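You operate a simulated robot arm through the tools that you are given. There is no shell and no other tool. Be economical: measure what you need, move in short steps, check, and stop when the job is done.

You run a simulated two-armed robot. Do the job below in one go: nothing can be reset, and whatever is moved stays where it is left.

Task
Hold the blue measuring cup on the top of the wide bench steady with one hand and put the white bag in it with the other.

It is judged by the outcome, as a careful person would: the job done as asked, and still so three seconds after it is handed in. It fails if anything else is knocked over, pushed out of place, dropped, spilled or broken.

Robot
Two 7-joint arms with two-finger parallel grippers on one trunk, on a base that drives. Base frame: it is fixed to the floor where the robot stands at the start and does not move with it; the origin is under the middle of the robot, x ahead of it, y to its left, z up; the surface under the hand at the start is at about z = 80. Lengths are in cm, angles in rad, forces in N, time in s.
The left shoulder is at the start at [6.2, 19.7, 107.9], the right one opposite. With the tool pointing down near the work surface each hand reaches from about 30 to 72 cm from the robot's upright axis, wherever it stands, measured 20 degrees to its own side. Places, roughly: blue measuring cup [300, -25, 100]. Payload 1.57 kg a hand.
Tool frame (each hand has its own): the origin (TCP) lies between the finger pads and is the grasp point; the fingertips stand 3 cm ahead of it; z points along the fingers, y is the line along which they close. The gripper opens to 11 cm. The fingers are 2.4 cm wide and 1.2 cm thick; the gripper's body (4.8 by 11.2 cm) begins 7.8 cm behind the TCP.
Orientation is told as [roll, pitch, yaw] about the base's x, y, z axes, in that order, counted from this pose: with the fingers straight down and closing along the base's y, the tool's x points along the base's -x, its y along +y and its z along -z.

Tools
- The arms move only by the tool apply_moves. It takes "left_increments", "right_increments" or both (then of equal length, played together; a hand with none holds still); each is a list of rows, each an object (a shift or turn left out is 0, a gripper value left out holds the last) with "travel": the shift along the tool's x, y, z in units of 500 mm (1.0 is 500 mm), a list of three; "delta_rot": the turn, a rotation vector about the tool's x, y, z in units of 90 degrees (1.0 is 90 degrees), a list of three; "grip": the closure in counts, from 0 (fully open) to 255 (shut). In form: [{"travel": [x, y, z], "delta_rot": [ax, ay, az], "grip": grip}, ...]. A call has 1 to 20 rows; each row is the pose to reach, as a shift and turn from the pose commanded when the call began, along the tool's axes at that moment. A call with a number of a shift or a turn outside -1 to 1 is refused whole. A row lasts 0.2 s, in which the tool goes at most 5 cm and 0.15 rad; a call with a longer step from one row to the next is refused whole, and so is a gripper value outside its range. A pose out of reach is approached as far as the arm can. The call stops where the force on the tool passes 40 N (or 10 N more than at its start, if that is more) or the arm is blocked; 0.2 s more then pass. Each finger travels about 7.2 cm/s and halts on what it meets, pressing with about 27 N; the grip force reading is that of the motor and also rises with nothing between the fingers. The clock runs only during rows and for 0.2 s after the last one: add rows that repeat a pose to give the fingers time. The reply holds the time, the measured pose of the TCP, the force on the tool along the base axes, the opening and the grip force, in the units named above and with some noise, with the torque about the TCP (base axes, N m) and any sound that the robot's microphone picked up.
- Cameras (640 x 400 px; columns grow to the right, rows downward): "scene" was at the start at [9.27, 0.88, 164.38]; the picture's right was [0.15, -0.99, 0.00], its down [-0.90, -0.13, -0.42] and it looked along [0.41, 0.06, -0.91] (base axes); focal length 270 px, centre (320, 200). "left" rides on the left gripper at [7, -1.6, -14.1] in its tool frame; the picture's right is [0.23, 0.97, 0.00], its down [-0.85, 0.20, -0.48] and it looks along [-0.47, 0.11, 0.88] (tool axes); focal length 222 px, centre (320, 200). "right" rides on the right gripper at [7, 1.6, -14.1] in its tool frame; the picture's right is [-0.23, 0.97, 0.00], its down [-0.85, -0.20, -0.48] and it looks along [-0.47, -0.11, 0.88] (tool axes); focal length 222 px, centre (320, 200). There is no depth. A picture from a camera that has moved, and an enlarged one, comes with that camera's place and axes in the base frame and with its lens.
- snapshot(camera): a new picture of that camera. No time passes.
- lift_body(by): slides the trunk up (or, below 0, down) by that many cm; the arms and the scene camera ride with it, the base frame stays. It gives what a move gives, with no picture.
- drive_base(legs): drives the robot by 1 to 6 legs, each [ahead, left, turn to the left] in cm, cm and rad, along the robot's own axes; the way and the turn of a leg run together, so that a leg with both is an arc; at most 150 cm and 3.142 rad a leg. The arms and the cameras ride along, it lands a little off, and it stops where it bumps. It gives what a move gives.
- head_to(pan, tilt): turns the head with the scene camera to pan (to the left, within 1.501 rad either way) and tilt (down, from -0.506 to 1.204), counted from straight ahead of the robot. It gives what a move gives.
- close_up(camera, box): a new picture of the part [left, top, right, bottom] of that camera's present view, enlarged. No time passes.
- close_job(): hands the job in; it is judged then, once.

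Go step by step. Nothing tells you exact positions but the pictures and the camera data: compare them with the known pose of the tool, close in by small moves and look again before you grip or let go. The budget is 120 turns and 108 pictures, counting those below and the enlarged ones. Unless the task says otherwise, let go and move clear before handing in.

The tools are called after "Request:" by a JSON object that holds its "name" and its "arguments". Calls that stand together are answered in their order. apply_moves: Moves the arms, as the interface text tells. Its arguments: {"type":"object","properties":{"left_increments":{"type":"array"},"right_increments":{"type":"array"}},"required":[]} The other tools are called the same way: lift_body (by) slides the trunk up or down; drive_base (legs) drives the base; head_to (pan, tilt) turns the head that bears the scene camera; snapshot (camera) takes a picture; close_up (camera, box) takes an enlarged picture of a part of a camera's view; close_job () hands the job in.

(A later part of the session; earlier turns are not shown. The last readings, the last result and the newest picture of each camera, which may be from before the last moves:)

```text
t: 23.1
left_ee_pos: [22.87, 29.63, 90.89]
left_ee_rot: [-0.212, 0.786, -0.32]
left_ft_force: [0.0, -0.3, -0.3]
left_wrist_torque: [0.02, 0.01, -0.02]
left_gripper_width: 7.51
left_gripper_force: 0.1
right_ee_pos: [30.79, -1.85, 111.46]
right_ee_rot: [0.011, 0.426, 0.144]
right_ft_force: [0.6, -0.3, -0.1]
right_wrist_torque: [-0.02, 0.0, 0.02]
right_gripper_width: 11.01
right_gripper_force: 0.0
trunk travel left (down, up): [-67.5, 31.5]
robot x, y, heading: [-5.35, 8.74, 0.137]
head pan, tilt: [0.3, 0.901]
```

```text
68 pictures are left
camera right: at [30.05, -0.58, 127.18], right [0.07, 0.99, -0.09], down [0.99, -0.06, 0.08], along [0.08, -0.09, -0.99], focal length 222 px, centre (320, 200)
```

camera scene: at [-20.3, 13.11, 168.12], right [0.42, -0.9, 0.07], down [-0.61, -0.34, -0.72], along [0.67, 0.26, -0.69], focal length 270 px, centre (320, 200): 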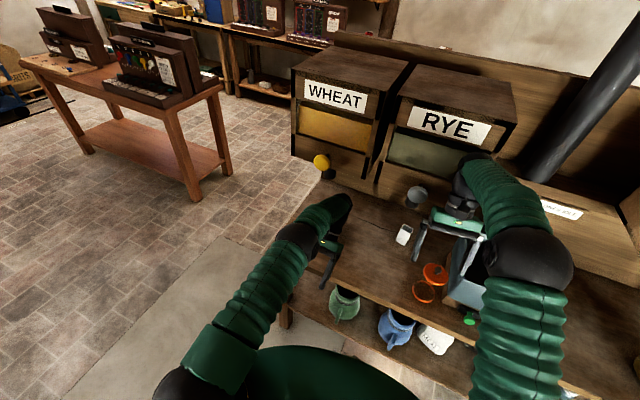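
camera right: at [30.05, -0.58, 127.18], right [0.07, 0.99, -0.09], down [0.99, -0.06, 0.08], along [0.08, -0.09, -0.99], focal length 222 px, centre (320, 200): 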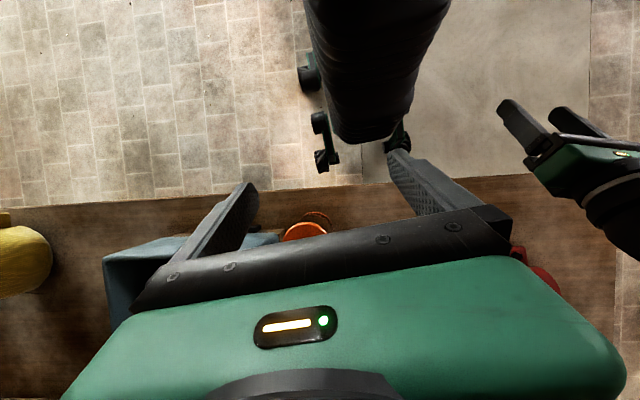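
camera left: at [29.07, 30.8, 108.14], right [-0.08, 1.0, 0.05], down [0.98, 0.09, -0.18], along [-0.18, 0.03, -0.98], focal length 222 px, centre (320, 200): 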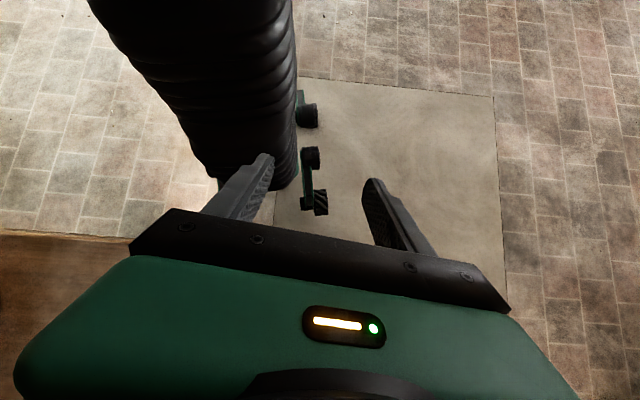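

Forces read zero and the last reverse did make progress, so I'll reverse again by a small amount and see.

Request:
{"name": "drive_base", "arguments": {"legs": [[-5, 0, 0]]}}

Request:
{"name": "snapshot", "arguments": {"camera": "scene"}}

```text
t: 23.8
left_ee_pos: [14.55, 29.2, 86.91]
left_ee_rot: [-0.42, 0.924, -0.631]
left_ft_force: [0.5, -1.5, 0.4]
left_wrist_torque: [0.11, -0.03, -0.14]
left_gripper_width: 7.55
left_gripper_force: 0.1
right_ee_pos: [24.61, -4.44, 108.76]
right_ee_rot: [0.034, 0.709, 0.117]
right_ft_force: [-1.4, 0.5, 0.8]
right_wrist_torque: [-0.01, -0.01, 0.0]
right_gripper_width: 10.98
right_gripper_force: 0.1
trunk travel left (down, up): [-67.5, 31.5]
robot x, y, heading: [-7.28, 7.98, 0.129]
head pan, tilt: [0.3, 0.901]
stopped in leg 1: the robot was blocked; the commanded pose is now the measured one
```

```text
67 pictures are left
camera scene: at [-26.25, 12.12, 168.64], right [0.41, -0.91, 0.08], down [-0.59, -0.33, -0.73], along [0.69, 0.26, -0.67], focal length 270 px, centre (320, 200)
```

scene: 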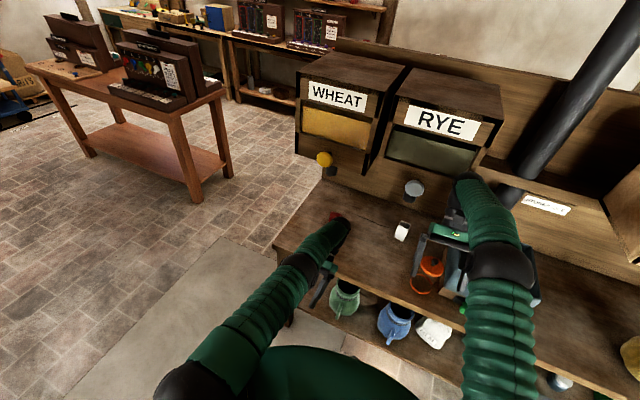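

The lean grew, so an arm must still be bracing. I'll enlarge both arms' ends before moving anything.

Request:
{"name": "close_up", "arguments": {"camera": "scene", "box": [400, 130, 560, 330]}}

Request:
{"name": "close_up", "arguments": {"camera": "scene", "box": [260, 140, 420, 340]}}

Request:
{"name": "head_to", "arguments": {"pan": 0.0, "tilt": 1.2}}

Request:
{"name": "snapshot", "arguments": {"camera": "scene"}}

```text
2.00 times, centred on (480, 230) of scene
camera zoom: at [-26.25, 12.12, 168.64], right [0.41, -0.91, 0.08], down [-0.59, -0.33, -0.73], along [0.69, 0.26, -0.67], focal length 539 px, centre (0, 140)
```

zoom: 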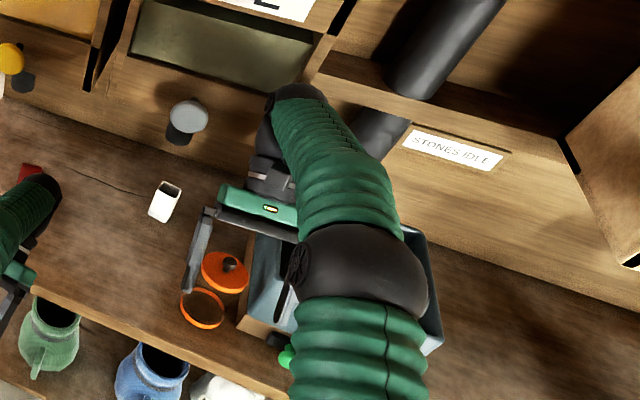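

```text
2.00 times, centred on (340, 240) of scene
camera zoom: at [-26.25, 12.12, 168.64], right [0.41, -0.91, 0.08], down [-0.59, -0.33, -0.73], along [0.69, 0.26, -0.67], focal length 539 px, centre (280, 120)
```

zoom: 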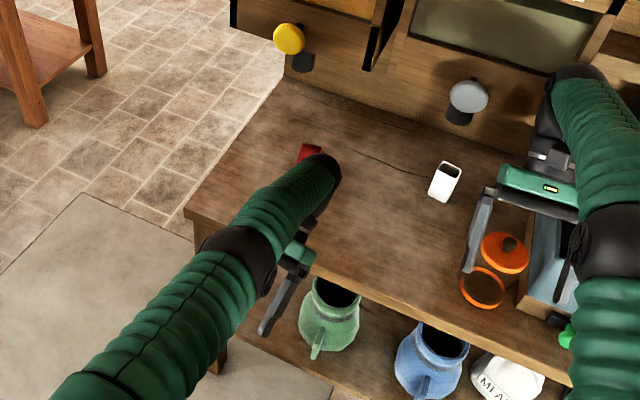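

```text
t: 24.6
left_ee_pos: [14.22, 29.9, 87.32]
left_ee_rot: [-0.41, 0.927, -0.608]
left_ft_force: [0.1, -0.8, 0.1]
left_wrist_torque: [0.01, -0.02, -0.02]
left_gripper_width: 7.56
left_gripper_force: 0.0
right_ee_pos: [24.73, -4.47, 108.74]
right_ee_rot: [0.036, 0.704, 0.12]
right_ft_force: [0.3, -0.4, 0.2]
right_wrist_torque: [-0.01, 0.0, 0.01]
right_gripper_width: 10.99
right_gripper_force: 0.0
trunk travel left (down, up): [-67.5, 31.5]
robot x, y, heading: [-6.59, 8.88, 0.151]
head pan, tilt: [0.0, 1.201]
```

```text
64 pictures are left
camera scene: at [-27.7, 8.96, 166.31], right [0.15, -0.99, 0.02], down [-0.84, -0.14, -0.52], along [0.52, 0.06, -0.85], focal length 270 px, centre (320, 200)
```

scene: 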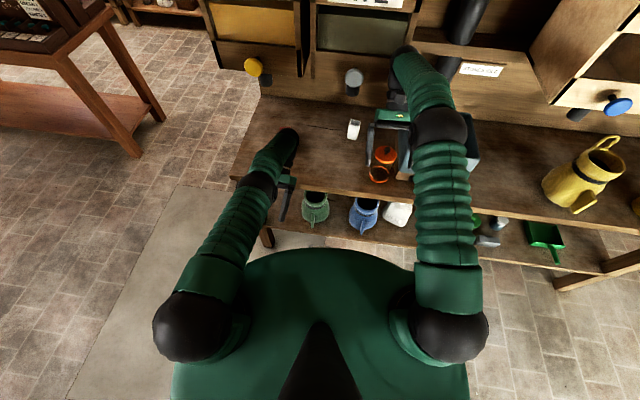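

The left arm looks free, so I need to know what holds the lean. I'll hold both arms still for a second and compare readings.

Request:
{"name": "apply_moves", "arguments": {"right_increments": [{"travel": [0, 0, 0]}, {"travel": [0, 0, 0]}, {"travel": [0, 0, 0]}, {"travel": [0, 0, 0]}, {"travel": [0, 0, 0]}]}}

Request:
{"name": "snapshot", "arguments": {"camera": "left"}}

Request:
{"name": "snapshot", "arguments": {"camera": "right"}}

```text
t: 24.9
left_ee_pos: [12.28, 31.25, 84.46]
left_ee_rot: [-0.443, 0.887, -0.698]
left_ft_force: [-0.4, 0.8, 0.6]
left_wrist_torque: [0.03, -0.01, 0.0]
left_gripper_width: 7.56
left_gripper_force: 0.0
right_ee_pos: [23.3, -4.99, 105.36]
right_ee_rot: [0.039, 0.78, 0.086]
right_ft_force: [-0.5, 0.5, -0.1]
right_wrist_torque: [0.02, -0.02, 0.0]
right_gripper_width: 11.01
right_gripper_force: 0.0
trunk travel left (down, up): [-67.5, 31.5]
robot x, y, heading: [-7.81, 9.21, 0.152]
head pan, tilt: [0.0, 1.201]
stopped in row 1 (left hand): the arm was blocked; the commanded pose is now the measured one
```

```text
63 pictures are left
camera left: at [19.74, 30.86, 98.24], right [0.21, 0.97, -0.09], down [0.87, -0.22, -0.45], along [-0.45, 0.02, -0.89], focal length 222 px, centre (320, 200)
```

left: 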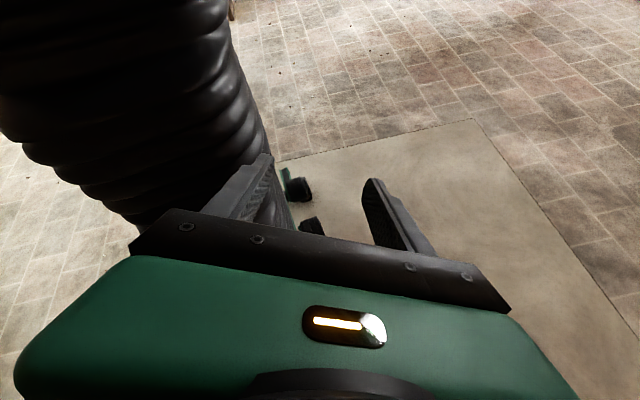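

```text
62 pictures are left
camera right: at [28.14, -3.48, 120.39], right [0.1, 0.99, -0.13], down [0.95, -0.14, -0.27], along [-0.28, -0.1, -0.95], focal length 222 px, centre (320, 200)
```

right: 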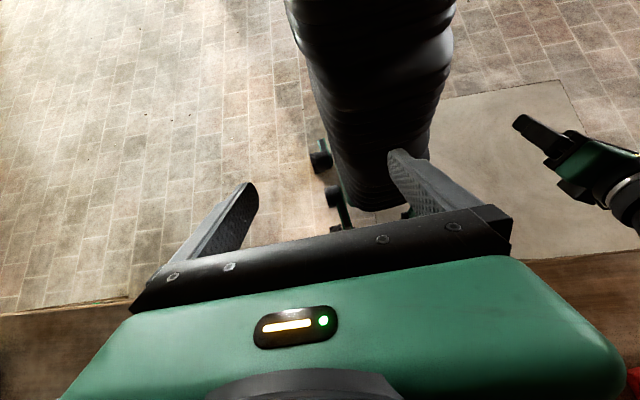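

Holding still moved the arms too, so the controller mis-tracks while the body leans; the right wrist still braces on the RYE bin. I'll rotate the right hand upright, which draws the wrist back, while backing and raising it.

Request:
{"name": "apply_moves", "arguments": {"right_increments": [{"travel": [0.02, 0, 0.005], "delta_rot": [0, -0.06, 0]}, {"travel": [0.05, 0, 0.02], "delta_rot": [0, -0.12, 0]}, {"travel": [0.08, 0, 0.03], "delta_rot": [0, -0.18, 0]}, {"travel": [0.11, 0, 0.04], "delta_rot": [0, -0.24, 0]}, {"travel": [0.14, 0, 0.05], "delta_rot": [0, -0.3, 0]}, {"travel": [0.17, 0, 0.06], "delta_rot": [0, -0.36, 0]}, {"travel": [0.2, 0, 0.07], "delta_rot": [0, -0.42, 0]}, {"travel": [0.21, 0, 0.07], "delta_rot": [0, -0.48, 0]}]}}

Request:
{"name": "snapshot", "arguments": {"camera": "scene"}}

```text
t: 25.3
left_ee_pos: [13.74, 30.99, 84.66]
left_ee_rot: [-0.455, 0.858, -0.74]
left_ft_force: [0.1, -0.6, -0.3]
left_wrist_torque: [0.09, 0.02, -0.04]
left_gripper_width: 7.56
left_gripper_force: 0.1
right_ee_pos: [22.46, -5.3, 101.59]
right_ee_rot: [0.008, 0.848, 0.012]
right_ft_force: [-0.3, 0.1, -0.3]
right_wrist_torque: [-0.07, -0.02, 0.07]
right_gripper_width: 11.02
right_gripper_force: 0.1
trunk travel left (down, up): [-67.5, 31.5]
robot x, y, heading: [-8.42, 7.65, 0.127]
head pan, tilt: [0.0, 1.201]
stopped in row 1 (left hand): the arm was blocked; the commanded pose is now the measured one
```

```text
61 pictures are left
camera scene: at [-28.52, 8.17, 166.45], right [0.13, -0.99, 0.02], down [-0.85, -0.12, -0.52], along [0.52, 0.05, -0.85], focal length 270 px, centre (320, 200)
```

scene: 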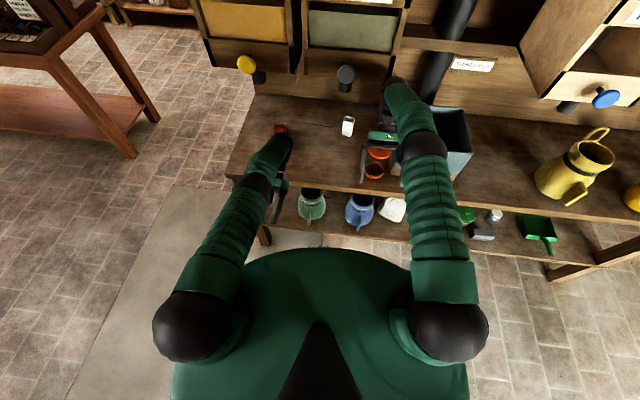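

Both arms are stretched and folded back; I'll command both hands to turn upright and rise together, starting very gently.

Request:
{"name": "apply_moves", "arguments": {"left_increments": [{"travel": [0.008, -0.003, -0.006], "delta_rot": [-0.003, -0.03, -0.016]}, {"travel": [0.015, -0.006, -0.012], "delta_rot": [-0.006, -0.06, -0.031]}, {"travel": [0.03, -0.011, -0.024], "delta_rot": [-0.012, -0.12, -0.062]}, {"travel": [0.045, -0.017, -0.035], "delta_rot": [-0.018, -0.18, -0.093]}, {"travel": [0.06, -0.023, -0.047], "delta_rot": [-0.024, -0.24, -0.124]}, {"travel": [0.075, -0.029, -0.059], "delta_rot": [-0.03, -0.3, -0.155]}, {"travel": [0.09, -0.034, -0.07], "delta_rot": [-0.036, -0.36, -0.186]}, {"travel": [0.105, -0.04, -0.082], "delta_rot": [-0.042, -0.42, -0.217]}, {"travel": [0.12, -0.046, -0.094], "delta_rot": [-0.048, -0.48, -0.248]}, {"travel": [0.151, -0.057, -0.118], "delta_rot": [-0.054, -0.54, -0.28]}], "right_increments": [{"travel": [0.011, 0, -0.003], "delta_rot": [0, -0.027, 0]}, {"travel": [0.022, 0, -0.006], "delta_rot": [0, -0.054, 0]}, {"travel": [0.043, 0, -0.011], "delta_rot": [0, -0.11, 0]}, {"travel": [0.065, 0, -0.017], "delta_rot": [0, -0.16, 0]}, {"travel": [0.086, 0, -0.023], "delta_rot": [0, -0.22, 0]}, {"travel": [0.108, 0, -0.028], "delta_rot": [0, -0.27, 0]}, {"travel": [0.13, 0, -0.034], "delta_rot": [0, -0.32, 0]}, {"travel": [0.15, 0, -0.04], "delta_rot": [0, -0.38, 0]}, {"travel": [0.172, 0, -0.046], "delta_rot": [0, -0.43, 0]}, {"travel": [0.216, 0, -0.057], "delta_rot": [0, -0.49, 0]}]}}

Request:
{"name": "snapshot", "arguments": {"camera": "scene"}}

```text
t: 25.6
left_ee_pos: [23.61, 29.57, 80.94]
left_ee_rot: [-0.739, 0.961, -1.019]
left_ft_force: [-189.9, -40.3, 341.7]
left_wrist_torque: [-0.83, -30.06, -4.47]
left_gripper_width: 7.5
left_gripper_force: 0.0
left hand out of reach, approached as far as the arm can: row 1
right_ee_pos: [34.49, -7.02, 93.34]
right_ee_rot: [-0.315, 0.909, -0.441]
right_ft_force: [-158.8, 49.9, 284.5]
right_wrist_torque: [-17.32, -25.23, -6.21]
right_gripper_width: 10.99
right_gripper_force: 0.0
trunk travel left (down, up): [-67.5, 31.5]
robot x, y, heading: [-8.03, 6.65, 0.099]
head pan, tilt: [0.0, 1.201]
stopped in row 1 (right hand): the arm was blocked; the commanded pose is now the measured one
```

```text
60 pictures are left
camera scene: at [-8.63, 8.74, 165.28], right [0.1, -1.0, 0.02], down [-0.91, -0.09, -0.41], along [0.41, 0.03, -0.91], focal length 270 px, centre (320, 200)
```

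scene: 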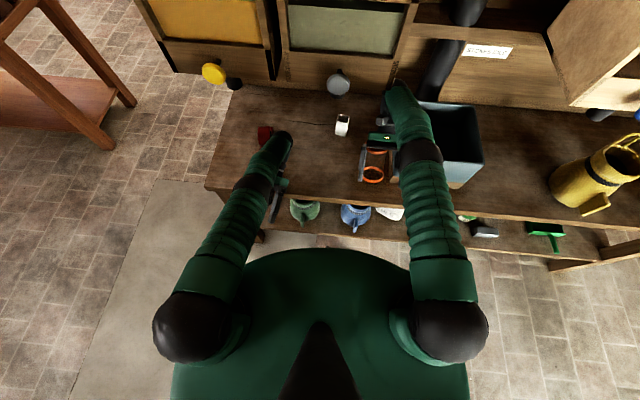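

The robot has tipped forward nearly upright, and both hands now bear on something. I'll raise the trunk to take them off.

Request:
{"name": "lift_body", "arguments": {"by": 6}}

Request:
{"name": "snapshot", "arguments": {"camera": "scene"}}

```text
t: 25.9
left_ee_pos: [22.37, 30.75, 80.03]
left_ee_rot: [-0.608, 0.894, -0.92]
left_ft_force: [0.4, -0.5, 0.4]
left_wrist_torque: [0.03, 0.04, 0.04]
left_gripper_width: 7.55
left_gripper_force: 0.1
right_ee_pos: [33.8, -7.76, 93.19]
right_ee_rot: [-0.112, 0.844, -0.179]
right_ft_force: [-79.3, -1.4, 291.3]
right_wrist_torque: [-14.42, -23.19, -3.96]
right_gripper_width: 10.78
right_gripper_force: 0.1
trunk travel left (down, up): [-68.8, 30.2]
robot x, y, heading: [-8.78, 6.06, 0.102]
head pan, tilt: [0.0, 1.201]
stopped: the arm was blocked; the commanded pose is now the measured one
```

```text
59 pictures are left
camera scene: at [-11.97, 11.18, 166.69], right [0.1, -0.99, 0.03], down [-0.9, -0.1, -0.43], along [0.43, 0.01, -0.9], focal length 270 px, centre (320, 200)
```

scene: 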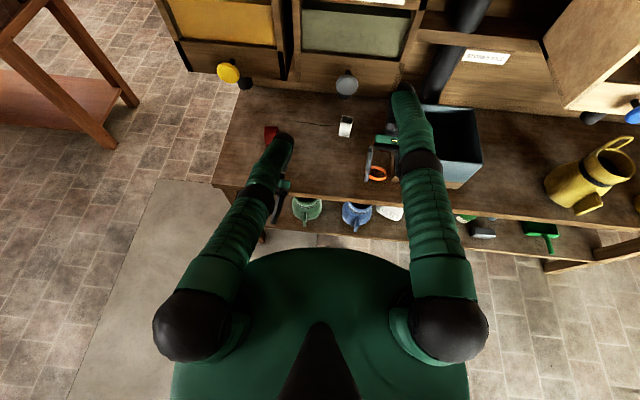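

The trunk rose a bit and the left hand came free; the right still bears down. I'll lift more.

Request:
{"name": "lift_body", "arguments": {"by": 6}}

Request:
{"name": "snapshot", "arguments": {"camera": "right"}}

```text
t: 26.2
left_ee_pos: [21.42, 31.32, 81.28]
left_ee_rot: [-0.602, 0.901, -0.906]
left_ft_force: [-0.6, 0.8, -0.2]
left_wrist_torque: [-0.02, -0.1, 0.03]
left_gripper_width: 7.57
left_gripper_force: 0.0
right_ee_pos: [34.22, -7.87, 92.73]
right_ee_rot: [-0.13, 0.762, -0.199]
right_ft_force: [-77.2, 1.8, 228.6]
right_wrist_torque: [-12.44, -14.23, -5.43]
right_gripper_width: 10.99
right_gripper_force: 0.1
trunk travel left (down, up): [-69.5, 29.5]
robot x, y, heading: [-8.83, 7.07, 0.113]
head pan, tilt: [0.0, 1.201]
stopped: the arm was blocked; the commanded pose is now the measured one
```

```text
58 pictures are left
camera right: at [39.32, -5.31, 107.54], right [0.26, 0.93, -0.25], down [0.92, -0.32, -0.23], along [-0.29, -0.17, -0.94], focal length 222 px, centre (320, 200)
```

right: 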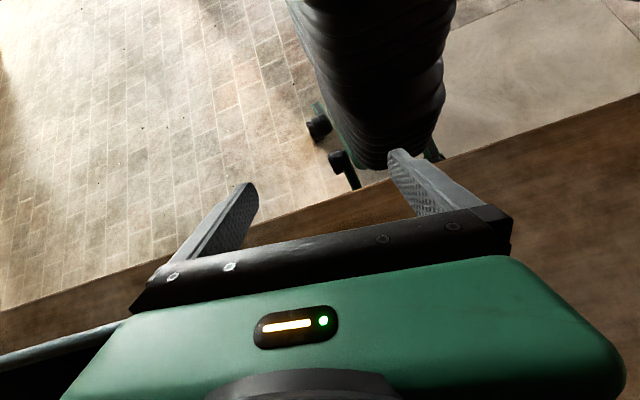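

The gripper body rests on the bin's corner; force is dropping. I keep lifting.

Request:
{"name": "lift_body", "arguments": {"by": 10}}

Request:
{"name": "lift_body", "arguments": {"by": 10}}

Request:
{"name": "lift_body", "arguments": {"by": 10}}

Request:
{"name": "snapshot", "arguments": {"camera": "scene"}}

```text
t: 26.5
left_ee_pos: [20.62, 32.18, 80.22]
left_ee_rot: [-0.564, 0.911, -0.849]
left_ft_force: [-0.8, 1.0, 0.5]
left_wrist_torque: [-0.1, -0.09, 0.08]
left_gripper_width: 7.54
left_gripper_force: 0.0
right_ee_pos: [34.21, -8.0, 93.2]
right_ee_rot: [-0.159, 0.81, -0.212]
right_ft_force: [-170.2, -3.5, 134.2]
right_wrist_torque: [-6.27, -13.22, -11.4]
right_gripper_width: 11.02
right_gripper_force: 0.3
trunk travel left (down, up): [-69.8, 29.2]
robot x, y, heading: [-9.78, 9.33, 0.141]
head pan, tilt: [0.0, 1.201]
stopped: the force on the tool passed its limit at 270 N (the readings are from after the stop); the commanded pose is now the measured one
```

```text
t: 26.8
left_ee_pos: [20.2, 31.51, 81.17]
left_ee_rot: [-0.606, 0.945, -0.892]
left_ft_force: [1.3, -0.3, 0.2]
left_wrist_torque: [0.02, 0.0, 0.02]
left_gripper_width: 7.57
left_gripper_force: 0.0
right_ee_pos: [34.26, -8.84, 92.97]
right_ee_rot: [-0.181, 0.783, -0.241]
right_ft_force: [-112.3, 61.8, 232.9]
right_wrist_torque: [-13.08, -15.47, -3.3]
right_gripper_width: 9.22
right_gripper_force: 0.0
trunk travel left (down, up): [-70.1, 28.9]
robot x, y, heading: [-10.3, 9.09, 0.137]
head pan, tilt: [0.0, 1.201]
stopped: the arm was blocked; the commanded pose is now the measured one
```

```text
t: 28.2
left_ee_pos: [26.21, 29.55, 88.14]
left_ee_rot: [-0.628, 0.979, -0.911]
left_ft_force: [0.2, -0.5, 0.4]
left_wrist_torque: [0.0, 0.0, 0.03]
left_gripper_width: 7.55
left_gripper_force: 0.1
right_ee_pos: [40.37, -10.9, 98.7]
right_ee_rot: [-0.14, 0.879, -0.202]
right_ft_force: [0.4, 1.4, 1.1]
right_wrist_torque: [-0.02, -0.04, 0.02]
right_gripper_width: 11.0
right_gripper_force: 0.0
trunk travel left (down, up): [-80.1, 18.9]
robot x, y, heading: [-10.02, 9.14, 0.132]
head pan, tilt: [0.0, 1.201]
```

```text
57 pictures are left
camera scene: at [-1.06, 9.93, 176.55], right [0.13, -0.99, 0.0], down [-0.92, -0.12, -0.36], along [0.36, 0.05, -0.93], focal length 270 px, centre (320, 200)
```

scene: 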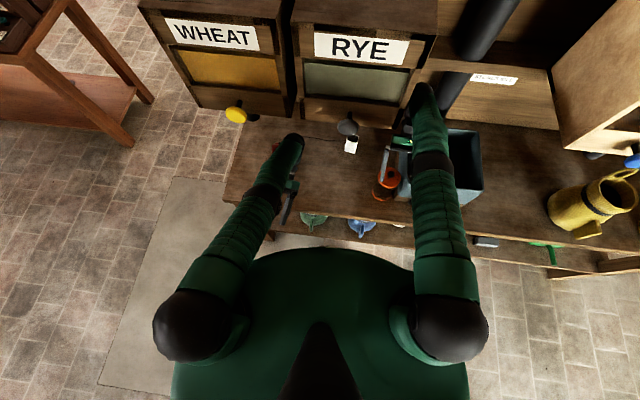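

The robot is upright and free again. Before reversing I check the right fingers against the orange jar.

Request:
{"name": "close_up", "arguments": {"camera": "scene", "box": [340, 110, 500, 230]}}

Request:
{"name": "snapshot", "arguments": {"camera": "right"}}

```text
3.33 times, centred on (420, 170) of scene
camera zoom: at [-1.06, 9.93, 176.55], right [0.13, -0.99, 0.0], down [-0.92, -0.12, -0.36], along [0.36, 0.05, -0.93], focal length 899 px, centre (-13, 300)
```

zoom: 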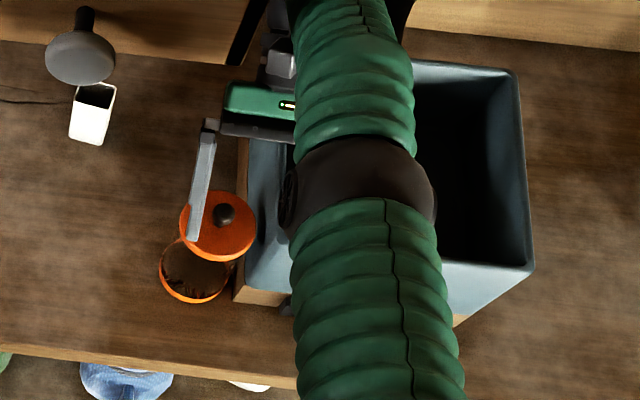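

```text
55 pictures are left
camera right: at [47.04, -8.62, 112.98], right [0.23, 0.94, -0.26], down [0.89, -0.31, -0.34], along [-0.4, -0.15, -0.9], focal length 222 px, centre (320, 200)
```

right: 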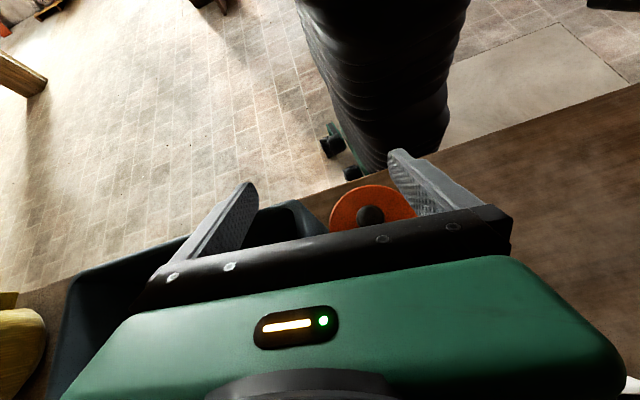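

The jar still stands with its lid on. I'll lift further, then reverse well clear.

Request:
{"name": "lift_body", "arguments": {"by": 15}}

Request:
{"name": "drive_base", "arguments": {"legs": [[-30, 0, 0]]}}

Request:
{"name": "snapshot", "arguments": {"camera": "scene"}}

```text
t: 29.6
left_ee_pos: [25.01, 29.71, 100.39]
left_ee_rot: [-0.703, 1.013, -0.971]
left_ft_force: [-0.2, -0.2, -0.9]
left_wrist_torque: [0.0, -0.03, 0.04]
left_gripper_width: 7.55
left_gripper_force: 0.1
right_ee_pos: [40.24, -10.94, 110.98]
right_ee_rot: [-0.164, 0.894, -0.224]
right_ft_force: [0.0, 6.0, -14.0]
right_wrist_torque: [-1.21, 0.89, 0.41]
right_gripper_width: 10.99
right_gripper_force: 0.0
trunk travel left (down, up): [-93.2, 5.8]
robot x, y, heading: [-10.17, 8.67, 0.138]
head pan, tilt: [0.0, 1.201]
stopped: the force on the tool passed its limit at 53 N (the readings are from after the stop); the commanded pose is now the measured one
```

```text
t: 31.6
left_ee_pos: [-4.89, 25.52, 100.76]
left_ee_rot: [-0.687, 1.008, -0.958]
left_ft_force: [0.9, -0.5, 0.9]
left_wrist_torque: [0.03, -0.01, 0.0]
left_gripper_width: 7.59
left_gripper_force: 0.0
right_ee_pos: [10.27, -15.14, 111.33]
right_ee_rot: [-0.158, 0.891, -0.218]
right_ft_force: [0.2, 0.2, -0.4]
right_wrist_torque: [0.0, 0.02, -0.02]
right_gripper_width: 11.01
right_gripper_force: 0.0
trunk travel left (down, up): [-93.2, 5.8]
robot x, y, heading: [-40.0, 4.83, 0.14]
head pan, tilt: [0.0, 1.201]
```

```text
54 pictures are left
camera scene: at [-30.47, 6.1, 189.7], right [0.14, -0.99, 0.0], down [-0.93, -0.13, -0.36], along [0.35, 0.05, -0.93], focal length 270 px, centre (320, 200)
```

scene: 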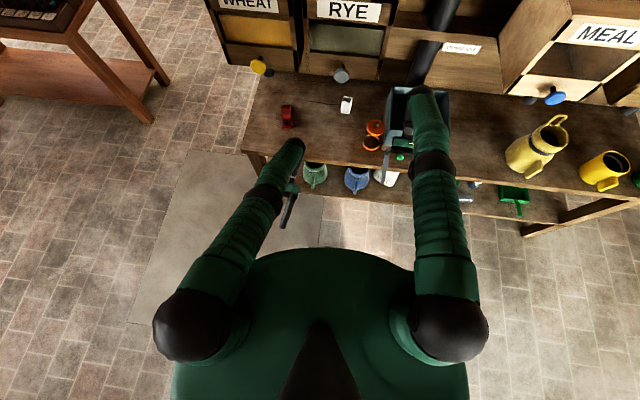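

The robot stands clear and level, and the bench's items are all standing. I'll turn both hands back to fingers-down.

Request:
{"name": "apply_moves", "arguments": {"left_increments": [{"delta_rot": [-0.007, -0.0735, -0.032]}, {"delta_rot": [-0.014, -0.147, -0.064]}, {"delta_rot": [-0.021, -0.22, -0.096]}, {"delta_rot": [-0.028, -0.294, -0.128]}, {"delta_rot": [-0.035, -0.3675, -0.16]}, {"delta_rot": [-0.043, -0.441, -0.193]}, {"delta_rot": [-0.05, -0.5145, -0.225]}, {"delta_rot": [-0.057, -0.588, -0.257]}, {"delta_rot": [-0.064, -0.6615, -0.289]}, {"delta_rot": [-0.071, -0.735, -0.321]}, {"delta_rot": [-0.071, -0.735, -0.321]}], "right_increments": [{"delta_rot": [-0.003, -0.057, -0.0085]}, {"delta_rot": [-0.006, -0.115, -0.017]}, {"delta_rot": [-0.0096, -0.172, -0.0255]}, {"delta_rot": [-0.0128, -0.229, -0.034]}, {"delta_rot": [-0.016, -0.2865, -0.0425]}, {"delta_rot": [-0.019, -0.344, -0.051]}, {"delta_rot": [-0.0224, -0.401, -0.0595]}, {"delta_rot": [-0.0256, -0.458, -0.068]}, {"delta_rot": [-0.0288, -0.516, -0.0765]}, {"delta_rot": [-0.032, -0.573, -0.085]}, {"delta_rot": [-0.032, -0.573, -0.085]}]}}

Request:
{"name": "head_to", "arguments": {"pan": -0.1, "tilt": 0.85}}

Request:
{"name": "snapshot", "arguments": {"camera": "scene"}}

```text
t: 34.0
left_ee_pos: [-5.24, 25.35, 101.06]
left_ee_rot: [0.002, -0.006, -0.001]
left_ft_force: [0.6, 0.7, 0.4]
left_wrist_torque: [-0.01, -0.02, 0.0]
left_gripper_width: 7.58
left_gripper_force: 0.0
right_ee_pos: [9.86, -15.29, 111.57]
right_ee_rot: [0.002, -0.004, 0.0]
right_ft_force: [-0.4, 0.9, 0.0]
right_wrist_torque: [-0.03, 0.01, 0.0]
right_gripper_width: 10.99
right_gripper_force: 0.0
trunk travel left (down, up): [-93.2, 5.8]
robot x, y, heading: [-39.92, 5.03, 0.143]
head pan, tilt: [0.0, 1.201]
```

```text
t: 34.9
left_ee_pos: [-5.22, 25.38, 100.89]
left_ee_rot: [0.001, -0.005, 0.001]
left_ft_force: [-0.2, 0.2, -0.8]
left_wrist_torque: [-0.01, -0.03, 0.0]
left_gripper_width: 7.55
left_gripper_force: 0.0
right_ee_pos: [9.67, -15.28, 111.52]
right_ee_rot: [0.001, -0.002, 0.001]
right_ft_force: [0.5, -0.5, 0.9]
right_wrist_torque: [0.0, 0.02, -0.02]
right_gripper_width: 11.01
right_gripper_force: 0.0
trunk travel left (down, up): [-93.2, 5.8]
robot x, y, heading: [-40.34, 4.56, 0.141]
head pan, tilt: [-0.099, 0.85]
```

```text
53 pictures are left
camera scene: at [-28.7, 5.47, 192.09], right [0.04, -1.0, 0.0], down [-0.75, -0.03, -0.66], along [0.66, 0.03, -0.75], focal length 270 px, centre (320, 200)
```

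scene: 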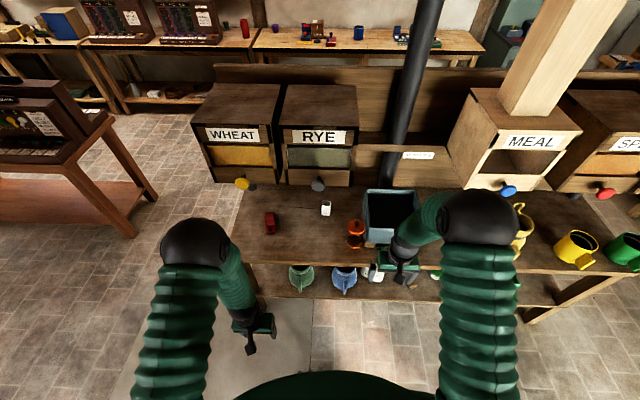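

Clear view now. I'll enlarge the lower shelf and the bench items to settle which is the white bag and check nothing moved.

Request:
{"name": "close_up", "arguments": {"camera": "scene", "box": [230, 170, 440, 300]}}

Request:
{"name": "close_up", "arguments": {"camera": "scene", "box": [250, 10, 450, 130]}}

```text
3.05 times, centred on (335, 235) of scene
camera zoom: at [-28.7, 5.47, 192.09], right [0.04, -1.0, 0.0], down [-0.75, -0.03, -0.66], along [0.66, 0.03, -0.75], focal length 822 px, centre (274, 93)
```

zoom: 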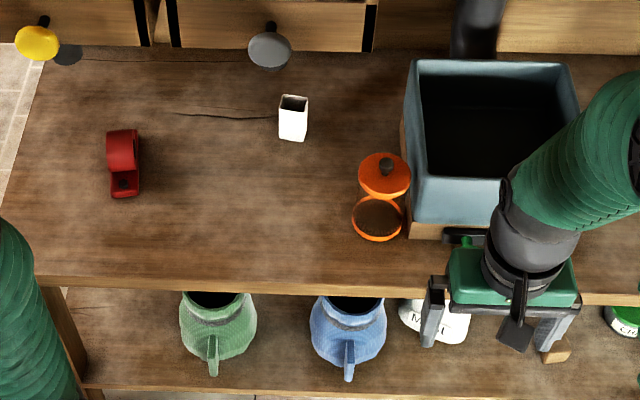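

```text
3.20 times, centred on (350, 70) of scene
camera zoom: at [-28.7, 5.47, 192.09], right [0.04, -1.0, 0.0], down [-0.75, -0.03, -0.66], along [0.66, 0.03, -0.75], focal length 863 px, centre (224, 616)
```

zoom: 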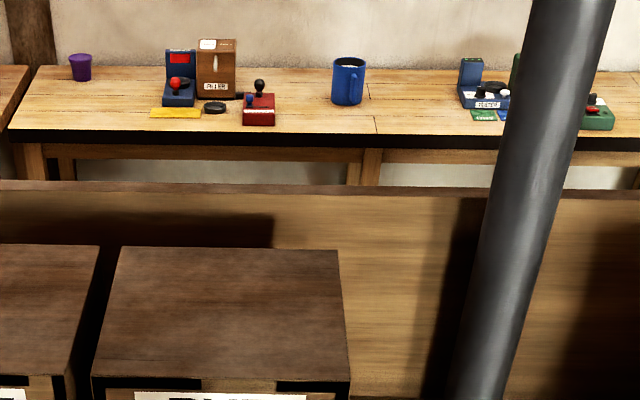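

I'll enlarge the far cup fully, since something pale shows inside it.

Request:
{"name": "close_up", "arguments": {"camera": "scene", "box": [338, 15, 378, 45]}}

Request:
{"name": "close_up", "arguments": {"camera": "scene", "box": [306, 194, 346, 219]}}

```text
13.33 times, centred on (358, 30) of scene
camera zoom: at [-28.7, 5.47, 192.09], right [0.04, -1.0, 0.0], down [-0.75, -0.03, -0.66], along [0.66, 0.03, -0.75], focal length 3596 px, centre (-187, 2467)
```

zoom: 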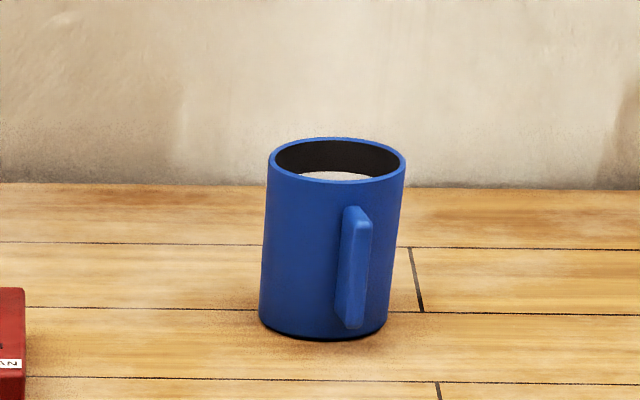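

```text
16.00 times, centred on (326, 206) of scene
camera zoom: at [-28.7, 5.47, 192.09], right [0.04, -1.0, 0.0], down [-0.75, -0.03, -0.66], along [0.66, 0.03, -0.75], focal length 4315 px, centre (224, 96)
```

zoom: 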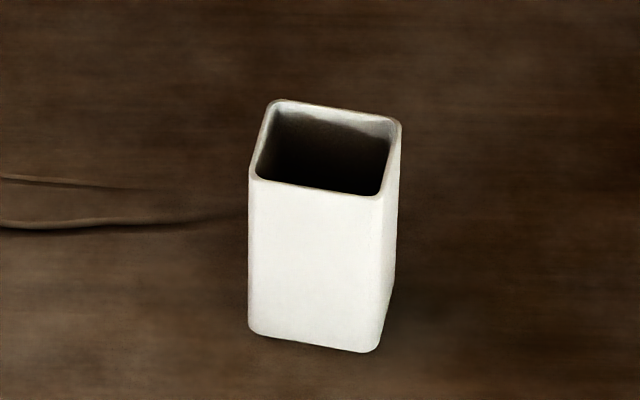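

The white open bag (≈4 x 3.5 x 8 cm, centre near [61, 6.3]) sits under the overhanging bins, so I'll take it with a forward-tilted left hand. First I square the base up.

Request:
{"name": "drive_base", "arguments": {"legs": [[0, 0, -0.141], [0, -8, 0]]}}

```text
t: 36.5
left_ee_pos: [-2.75, 14.74, 100.55]
left_ee_rot: [-0.016, -0.006, -0.136]
left_ft_force: [0.0, 1.3, 0.0]
left_wrist_torque: [-0.11, 0.02, 0.03]
left_gripper_width: 7.57
left_gripper_force: 0.0
right_ee_pos: [6.5, -27.4, 112.08]
right_ee_rot: [-0.016, -0.005, -0.136]
right_ft_force: [0.6, 1.5, 0.2]
right_wrist_torque: [-0.13, 0.04, 0.02]
right_gripper_width: 11.02
right_gripper_force: 0.0
trunk travel left (down, up): [-93.2, 5.8]
robot x, y, heading: [-40.01, -2.63, -0.002]
head pan, tilt: [-0.099, 0.85]
```

Squared up at (-40, -2.6). Now I tilt the left hand forward and tuck the right hand higher and back, in free space.

Request:
{"name": "apply_moves", "arguments": {"left_increments": [{"travel": [-0.022, -0.018, -0.044], "delta_rot": [0, -0.076, 0]}, {"travel": [-0.044, -0.035, -0.088], "delta_rot": [0, -0.153, 0]}, {"travel": [-0.066, -0.053, -0.131], "delta_rot": [0, -0.229, 0]}, {"travel": [-0.088, -0.07, -0.175], "delta_rot": [0, -0.306, 0]}, {"travel": [-0.11, -0.088, -0.219], "delta_rot": [0, -0.382, 0]}, {"travel": [-0.132, -0.106, -0.263], "delta_rot": [0, -0.458, 0]}, {"travel": [-0.154, -0.123, -0.306], "delta_rot": [0, -0.535, 0]}, {"travel": [-0.176, -0.141, -0.35], "delta_rot": [0, -0.611, 0]}, {"travel": [-0.176, -0.141, -0.35], "delta_rot": [0, -0.611, 0]}], "right_increments": [{"travel": [0.041, -0.006, -0.0625]}, {"travel": [0.082, -0.011, -0.125]}, {"travel": [0.123, -0.017, -0.1875]}, {"travel": [0.164, -0.022, -0.25]}, {"travel": [0.204, -0.028, -0.3125]}, {"travel": [0.245, -0.034, -0.375]}, {"travel": [0.286, -0.039, -0.4375]}, {"travel": [0.327, -0.045, -0.5]}, {"travel": [0.327, -0.045, -0.5]}]}}

Request:
{"name": "lift_body", "arguments": {"by": -26}}

Request:
{"name": "snapshot", "arguments": {"camera": "scene"}}

```text
t: 38.5
left_ee_pos: [5.56, 7.33, 117.73]
left_ee_rot: [-0.035, -0.967, -0.106]
left_ft_force: [-0.3, 1.4, -0.6]
left_wrist_torque: [-0.06, -0.05, -0.1]
left_gripper_width: 7.55
left_gripper_force: 0.1
left hand out of reach, approached as far as the arm can: row 7, 8, 9
right_ee_pos: [-10.36, -26.1, 137.11]
right_ee_rot: [-0.021, -0.01, -0.134]
right_ft_force: [0.3, 0.8, 0.0]
right_wrist_torque: [-0.11, -0.01, 0.01]
right_gripper_width: 10.99
right_gripper_force: 0.0
trunk travel left (down, up): [-93.2, 5.8]
robot x, y, heading: [-39.8, -2.73, -0.001]
head pan, tilt: [-0.099, 0.85]
```

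```text
t: 41.2
left_ee_pos: [5.63, 5.68, 91.87]
left_ee_rot: [-0.016, -0.965, -0.124]
left_ft_force: [0.1, -0.7, -0.4]
left_wrist_torque: [-0.02, -0.02, -0.02]
left_gripper_width: 7.54
left_gripper_force: 0.1
right_ee_pos: [-10.37, -27.87, 110.83]
right_ee_rot: [-0.009, -0.008, -0.135]
right_ft_force: [0.2, -0.1, -0.5]
right_wrist_torque: [-0.02, -0.03, 0.02]
right_gripper_width: 10.98
right_gripper_force: 0.0
trunk travel left (down, up): [-67.2, 31.8]
robot x, y, heading: [-40.13, -2.76, -0.004]
head pan, tilt: [-0.099, 0.85]
```

```text
48 pictures are left
camera scene: at [-29.06, -3.15, 166.12], right [-0.1, -0.99, 0.0], down [-0.75, 0.08, -0.66], along [0.66, -0.07, -0.75], focal length 270 px, centre (320, 200)
```

scene: 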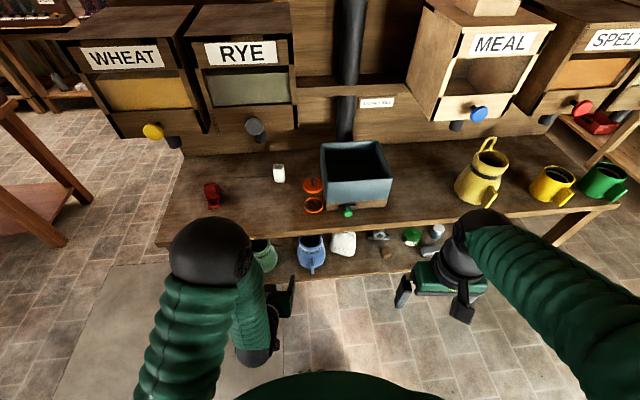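

Arms are set. I'll drive forward 30 cm and check.

Request:
{"name": "drive_base", "arguments": {"legs": [[30, 0, 0]]}}

Request:
{"name": "snapshot", "arguments": {"camera": "left"}}

Request:
{"name": "snapshot", "arguments": {"camera": "scene"}}

```text
t: 43.3
left_ee_pos: [35.71, 5.21, 92.12]
left_ee_rot: [-0.008, -0.966, -0.129]
left_ft_force: [0.0, 0.4, 0.0]
left_wrist_torque: [0.03, 0.0, 0.02]
left_gripper_width: 7.57
left_gripper_force: 0.0
right_ee_pos: [19.69, -28.49, 110.79]
right_ee_rot: [-0.007, -0.007, -0.136]
right_ft_force: [0.3, -0.6, -0.7]
right_wrist_torque: [0.06, -0.01, -0.02]
right_gripper_width: 11.0
right_gripper_force: 0.1
trunk travel left (down, up): [-67.2, 31.8]
robot x, y, heading: [-9.47, -2.97, -0.001]
head pan, tilt: [-0.099, 0.85]
```

```text
47 pictures are left
camera left: at [19.85, 5.78, 94.21], right [0.0, 0.98, -0.19], down [0.12, 0.19, 0.97], along [0.99, -0.03, -0.12], focal length 222 px, centre (320, 200)
```

left: 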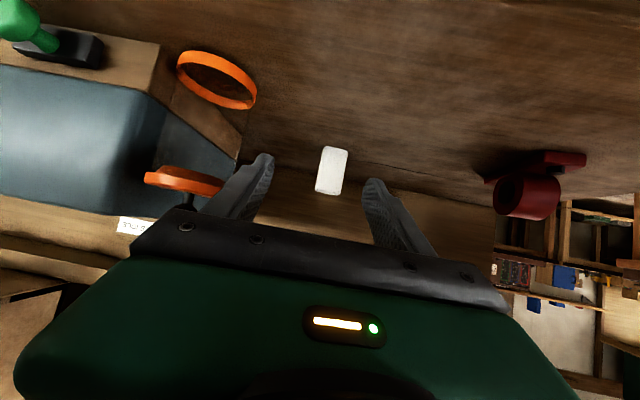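

```text
46 pictures are left
camera scene: at [0.83, -3.92, 166.13], right [-0.1, -0.99, 0.0], down [-0.75, 0.08, -0.66], along [0.66, -0.07, -0.75], focal length 270 px, centre (320, 200)
```

scene: 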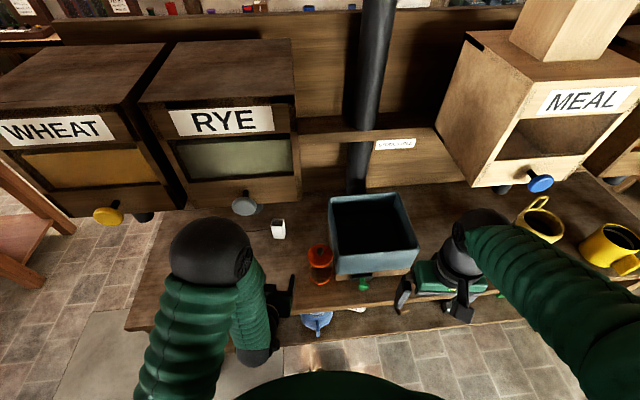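

The left camera shows the bag between the fingers, centre about [60.3, 5.9]. I'll extend the left arm toward it with the base where it is, stopping short.

Request:
{"name": "apply_moves", "arguments": {"left_increments": [{"travel": [-0.012, 0.006, 0.031]}, {"travel": [-0.029, 0.0145, 0.078]}, {"travel": [-0.048, 0.024, 0.13]}, {"travel": [-0.067, 0.034, 0.18]}, {"travel": [-0.086, 0.0435, 0.233]}, {"travel": [-0.105, 0.053, 0.28]}, {"travel": [-0.115, 0.058, 0.311]}, {"travel": [-0.115, 0.058, 0.311]}]}}

Request:
{"name": "snapshot", "arguments": {"camera": "left"}}

Request:
{"name": "snapshot", "arguments": {"camera": "scene"}}

```text
t: 45.1
left_ee_pos: [52.03, 5.93, 87.81]
left_ee_rot: [-0.01, -0.967, -0.126]
left_ft_force: [-0.6, -0.3, 0.0]
left_wrist_torque: [-0.02, 0.0, 0.01]
left_gripper_width: 7.55
left_gripper_force: 0.1
right_ee_pos: [19.77, -28.42, 110.89]
right_ee_rot: [-0.007, -0.006, -0.134]
right_ft_force: [0.1, 0.4, 1.2]
right_wrist_torque: [0.03, 0.04, 0.0]
right_gripper_width: 11.02
right_gripper_force: 0.0
trunk travel left (down, up): [-67.2, 31.8]
robot x, y, heading: [-10.25, -2.96, -0.004]
head pan, tilt: [-0.099, 0.85]
```

```text
45 pictures are left
camera left: at [36.28, 6.54, 90.05], right [0.0, 0.98, -0.19], down [0.12, 0.19, 0.97], along [0.99, -0.03, -0.12], focal length 222 px, centre (320, 200)
```

left: 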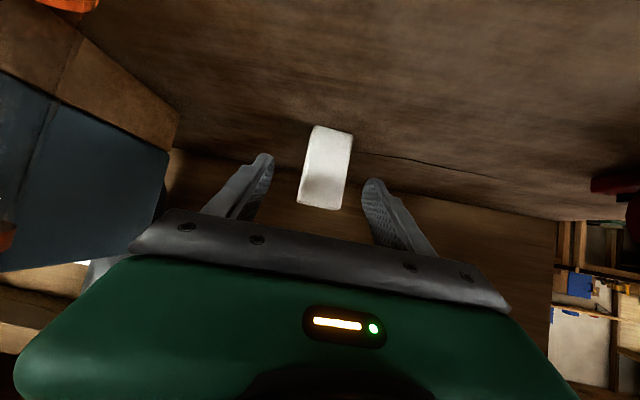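

```text
44 pictures are left
camera scene: at [1.11, -3.77, 166.11], right [-0.1, -0.99, 0.0], down [-0.75, 0.08, -0.66], along [0.66, -0.07, -0.75], focal length 270 px, centre (320, 200)
```

scene: 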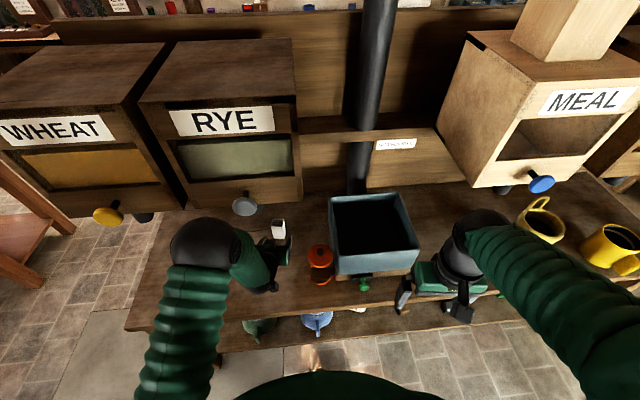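

The bag's front face is at x≈57.9, y≈5.75, nicely centred. I'll move in to surround it, then check.

Request:
{"name": "apply_moves", "arguments": {"left_increments": [{"travel": [-0.009, 0.002, 0.025]}, {"travel": [-0.02, 0.004, 0.055]}, {"travel": [-0.032, 0.0065, 0.085]}, {"travel": [-0.044, 0.009, 0.115]}, {"travel": [-0.054, 0.0104, 0.1416]}, {"travel": [-0.054, 0.0104, 0.1416]}]}}

Request:
{"name": "snapshot", "arguments": {"camera": "left"}}

Request:
{"name": "close_up", "arguments": {"camera": "scene", "box": [200, 190, 360, 290]}}

```text
t: 46.5
left_ee_pos: [59.35, 5.64, 85.92]
left_ee_rot: [-0.011, -0.968, -0.124]
left_ft_force: [-0.2, 0.4, 0.0]
left_wrist_torque: [-0.02, 0.03, -0.01]
left_gripper_width: 7.55
left_gripper_force: 0.0
right_ee_pos: [19.8, -28.36, 110.83]
right_ee_rot: [-0.006, -0.007, -0.133]
right_ft_force: [-0.4, 0.5, 1.1]
right_wrist_torque: [0.0, -0.03, 0.03]
right_gripper_width: 11.02
right_gripper_force: 0.0
trunk travel left (down, up): [-67.2, 31.8]
robot x, y, heading: [-9.53, -2.57, -0.001]
head pan, tilt: [-0.099, 0.85]
```

```text
43 pictures are left
camera left: at [43.59, 6.11, 88.23], right [0.0, 0.98, -0.19], down [0.12, 0.19, 0.97], along [0.99, -0.03, -0.12], focal length 222 px, centre (320, 200)
```

left: 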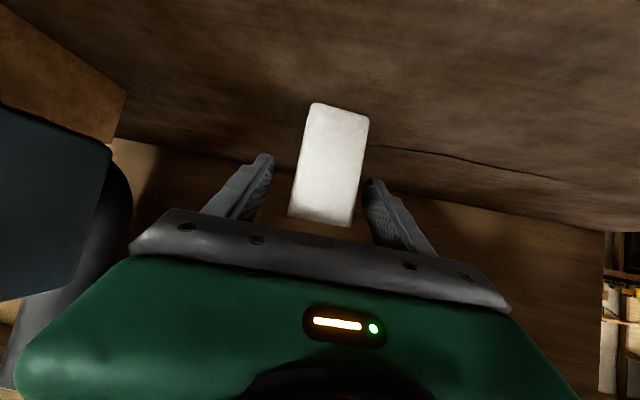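

```text
4.00 times, centred on (280, 240) of scene
camera zoom: at [1.14, -3.77, 166.11], right [-0.1, -0.99, 0.0], down [-0.75, 0.08, -0.66], along [0.66, -0.07, -0.75], focal length 1079 px, centre (480, 40)
```

zoom: 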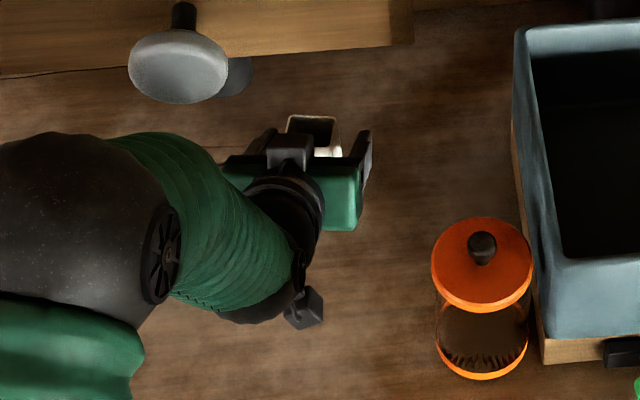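

The bag stands between the fingers, slightly left of centre. I'll shift 0.5 cm left and close.

Request:
{"name": "apply_moves", "arguments": {"left_increments": [{"travel": [0, 0.01, 0]}, {"travel": [0, 0.01, 0]}, {"travel": [0, 0.01, 0], "grip": 165}, {"travel": [0, 0.01, 0], "grip": 200}, {"travel": [0, 0.01, 0], "grip": 255}, {"travel": [0, 0.01, 0]}, {"travel": [0, 0.01, 0]}]}}

Request:
{"name": "snapshot", "arguments": {"camera": "left"}}

```text
t: 48.1
left_ee_pos: [59.58, 6.12, 85.98]
left_ee_rot: [-0.01, -0.966, -0.125]
left_ft_force: [0.4, 0.0, 1.6]
left_wrist_torque: [0.06, -0.02, -0.05]
left_gripper_width: 4.36
left_gripper_force: 26.8
right_ee_pos: [19.73, -28.43, 110.87]
right_ee_rot: [-0.008, -0.006, -0.132]
right_ft_force: [0.9, -0.8, -0.2]
right_wrist_torque: [0.01, -0.04, -0.02]
right_gripper_width: 10.99
right_gripper_force: 0.1
trunk travel left (down, up): [-67.2, 31.8]
robot x, y, heading: [-9.79, -2.86, 0.003]
head pan, tilt: [-0.099, 0.85]
```

```text
41 pictures are left
camera left: at [43.69, 6.56, 88.24], right [0.0, 0.98, -0.19], down [0.12, 0.19, 0.97], along [0.99, -0.03, -0.12], focal length 222 px, centre (320, 200)
```

left: 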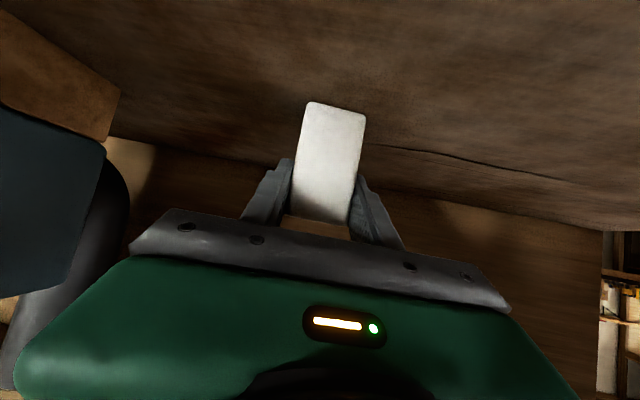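

Firm grip at 4.4 cm. I lift it 4 cm and draw back toward the robot.

Request:
{"name": "apply_moves", "arguments": {"left_increments": [{"travel": [-0.016, 0.01, -0.011]}, {"travel": [-0.033, 0.01, -0.023]}, {"travel": [-0.049, 0.01, -0.034]}, {"travel": [-0.066, 0.01, -0.046]}, {"travel": [-0.032, 0.002, -0.095]}, {"travel": [0.002, -0.006, -0.144]}, {"travel": [0.036, -0.014, -0.193]}, {"travel": [0.07, -0.022, -0.242]}, {"travel": [0.1, -0.028, -0.29]}, {"travel": [0.1, -0.028, -0.29]}]}}

Request:
{"name": "snapshot", "arguments": {"camera": "left"}}

Request:
{"name": "snapshot", "arguments": {"camera": "scene"}}

```text
t: 50.3
left_ee_pos: [44.62, 6.59, 90.1]
left_ee_rot: [-0.012, -0.968, -0.127]
left_ft_force: [-0.5, 0.7, -1.0]
left_wrist_torque: [-0.01, 0.0, 0.0]
left_gripper_width: 4.37
left_gripper_force: 27.0
right_ee_pos: [19.82, -28.21, 110.78]
right_ee_rot: [-0.007, -0.007, -0.134]
right_ft_force: [0.2, -0.6, 0.2]
right_wrist_torque: [0.02, 0.0, 0.04]
right_gripper_width: 10.99
right_gripper_force: 0.0
trunk travel left (down, up): [-67.2, 31.8]
robot x, y, heading: [-9.59, -2.68, 0.001]
head pan, tilt: [-0.099, 0.85]
```

```text
40 pictures are left
camera left: at [28.85, 7.25, 92.39], right [0.0, 0.98, -0.19], down [0.12, 0.19, 0.97], along [0.99, -0.03, -0.12], focal length 222 px, centre (320, 200)
```

left: 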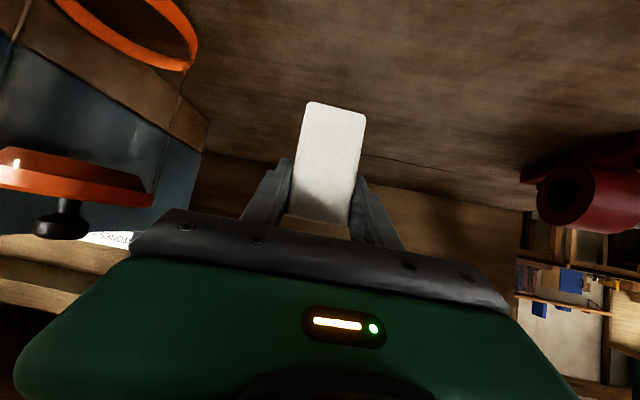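

```text
39 pictures are left
camera scene: at [1.19, -3.76, 166.1], right [-0.1, -0.99, 0.0], down [-0.75, 0.08, -0.66], along [0.66, -0.07, -0.75], focal length 270 px, centre (320, 200)
```

scene: 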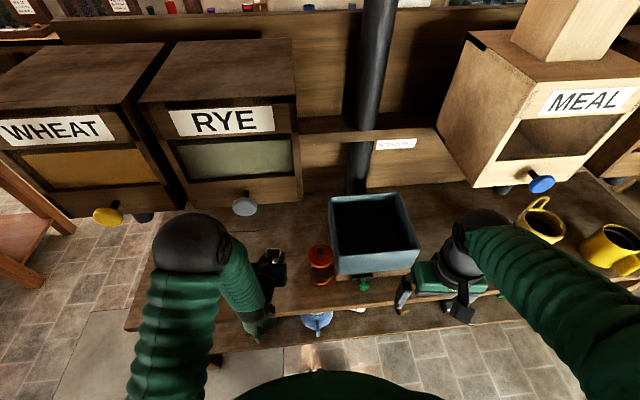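

The bag is held safely. Next I back off, slide left past the bench end, and look at the corridor.

Request:
{"name": "drive_base", "arguments": {"legs": [[-45, 0, 0], [0, 115, 0]]}}

Request:
{"name": "head_to", "arguments": {"pan": 0, "tilt": 0.6}}

Request:
{"name": "snapshot", "arguments": {"camera": "scene"}}

```text
t: 58.4
left_ee_pos: [-0.85, 120.96, 90.26]
left_ee_rot: [-0.009, -0.966, -0.122]
left_ft_force: [-0.7, -0.5, -0.4]
left_wrist_torque: [0.0, 0.0, 0.0]
left_gripper_width: 4.37
left_gripper_force: 27.3
right_ee_pos: [-25.43, 85.75, 110.75]
right_ee_rot: [-0.006, -0.008, -0.129]
right_ft_force: [-0.4, -0.3, -0.1]
right_wrist_torque: [0.02, -0.05, -0.01]
right_gripper_width: 11.01
right_gripper_force: 0.1
trunk travel left (down, up): [-67.2, 31.8]
robot x, y, heading: [-55.49, 111.56, -0.001]
head pan, tilt: [-0.099, 0.85]
```

```text
t: 59.2
left_ee_pos: [-0.86, 121.09, 90.19]
left_ee_rot: [-0.01, -0.965, -0.121]
left_ft_force: [1.0, 0.8, -1.0]
left_wrist_torque: [0.0, 0.02, -0.01]
left_gripper_width: 4.38
left_gripper_force: 27.1
right_ee_pos: [-25.46, 85.92, 110.73]
right_ee_rot: [-0.004, -0.008, -0.128]
right_ft_force: [-0.3, 1.0, -0.4]
right_wrist_torque: [0.0, -0.01, 0.02]
right_gripper_width: 10.99
right_gripper_force: 0.0
trunk travel left (down, up): [-67.2, 31.8]
robot x, y, heading: [-55.2, 111.55, 0.007]
head pan, tilt: [0.0, 0.6]
```

```text
38 pictures are left
camera scene: at [-43.19, 111.21, 168.19], right [0.0, -1.0, 0.0], down [-0.57, 0.0, -0.82], along [0.82, 0.0, -0.57], focal length 270 px, centre (320, 200)
```

scene: 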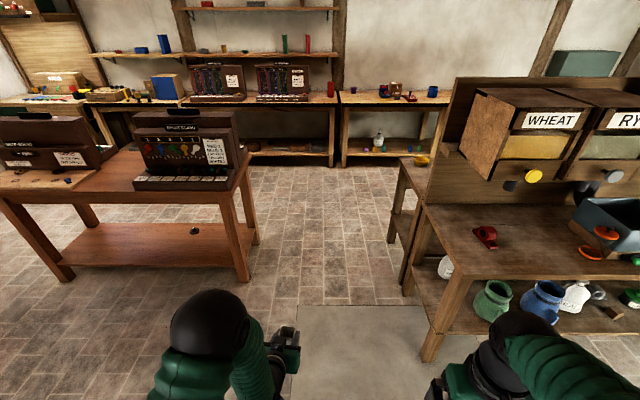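

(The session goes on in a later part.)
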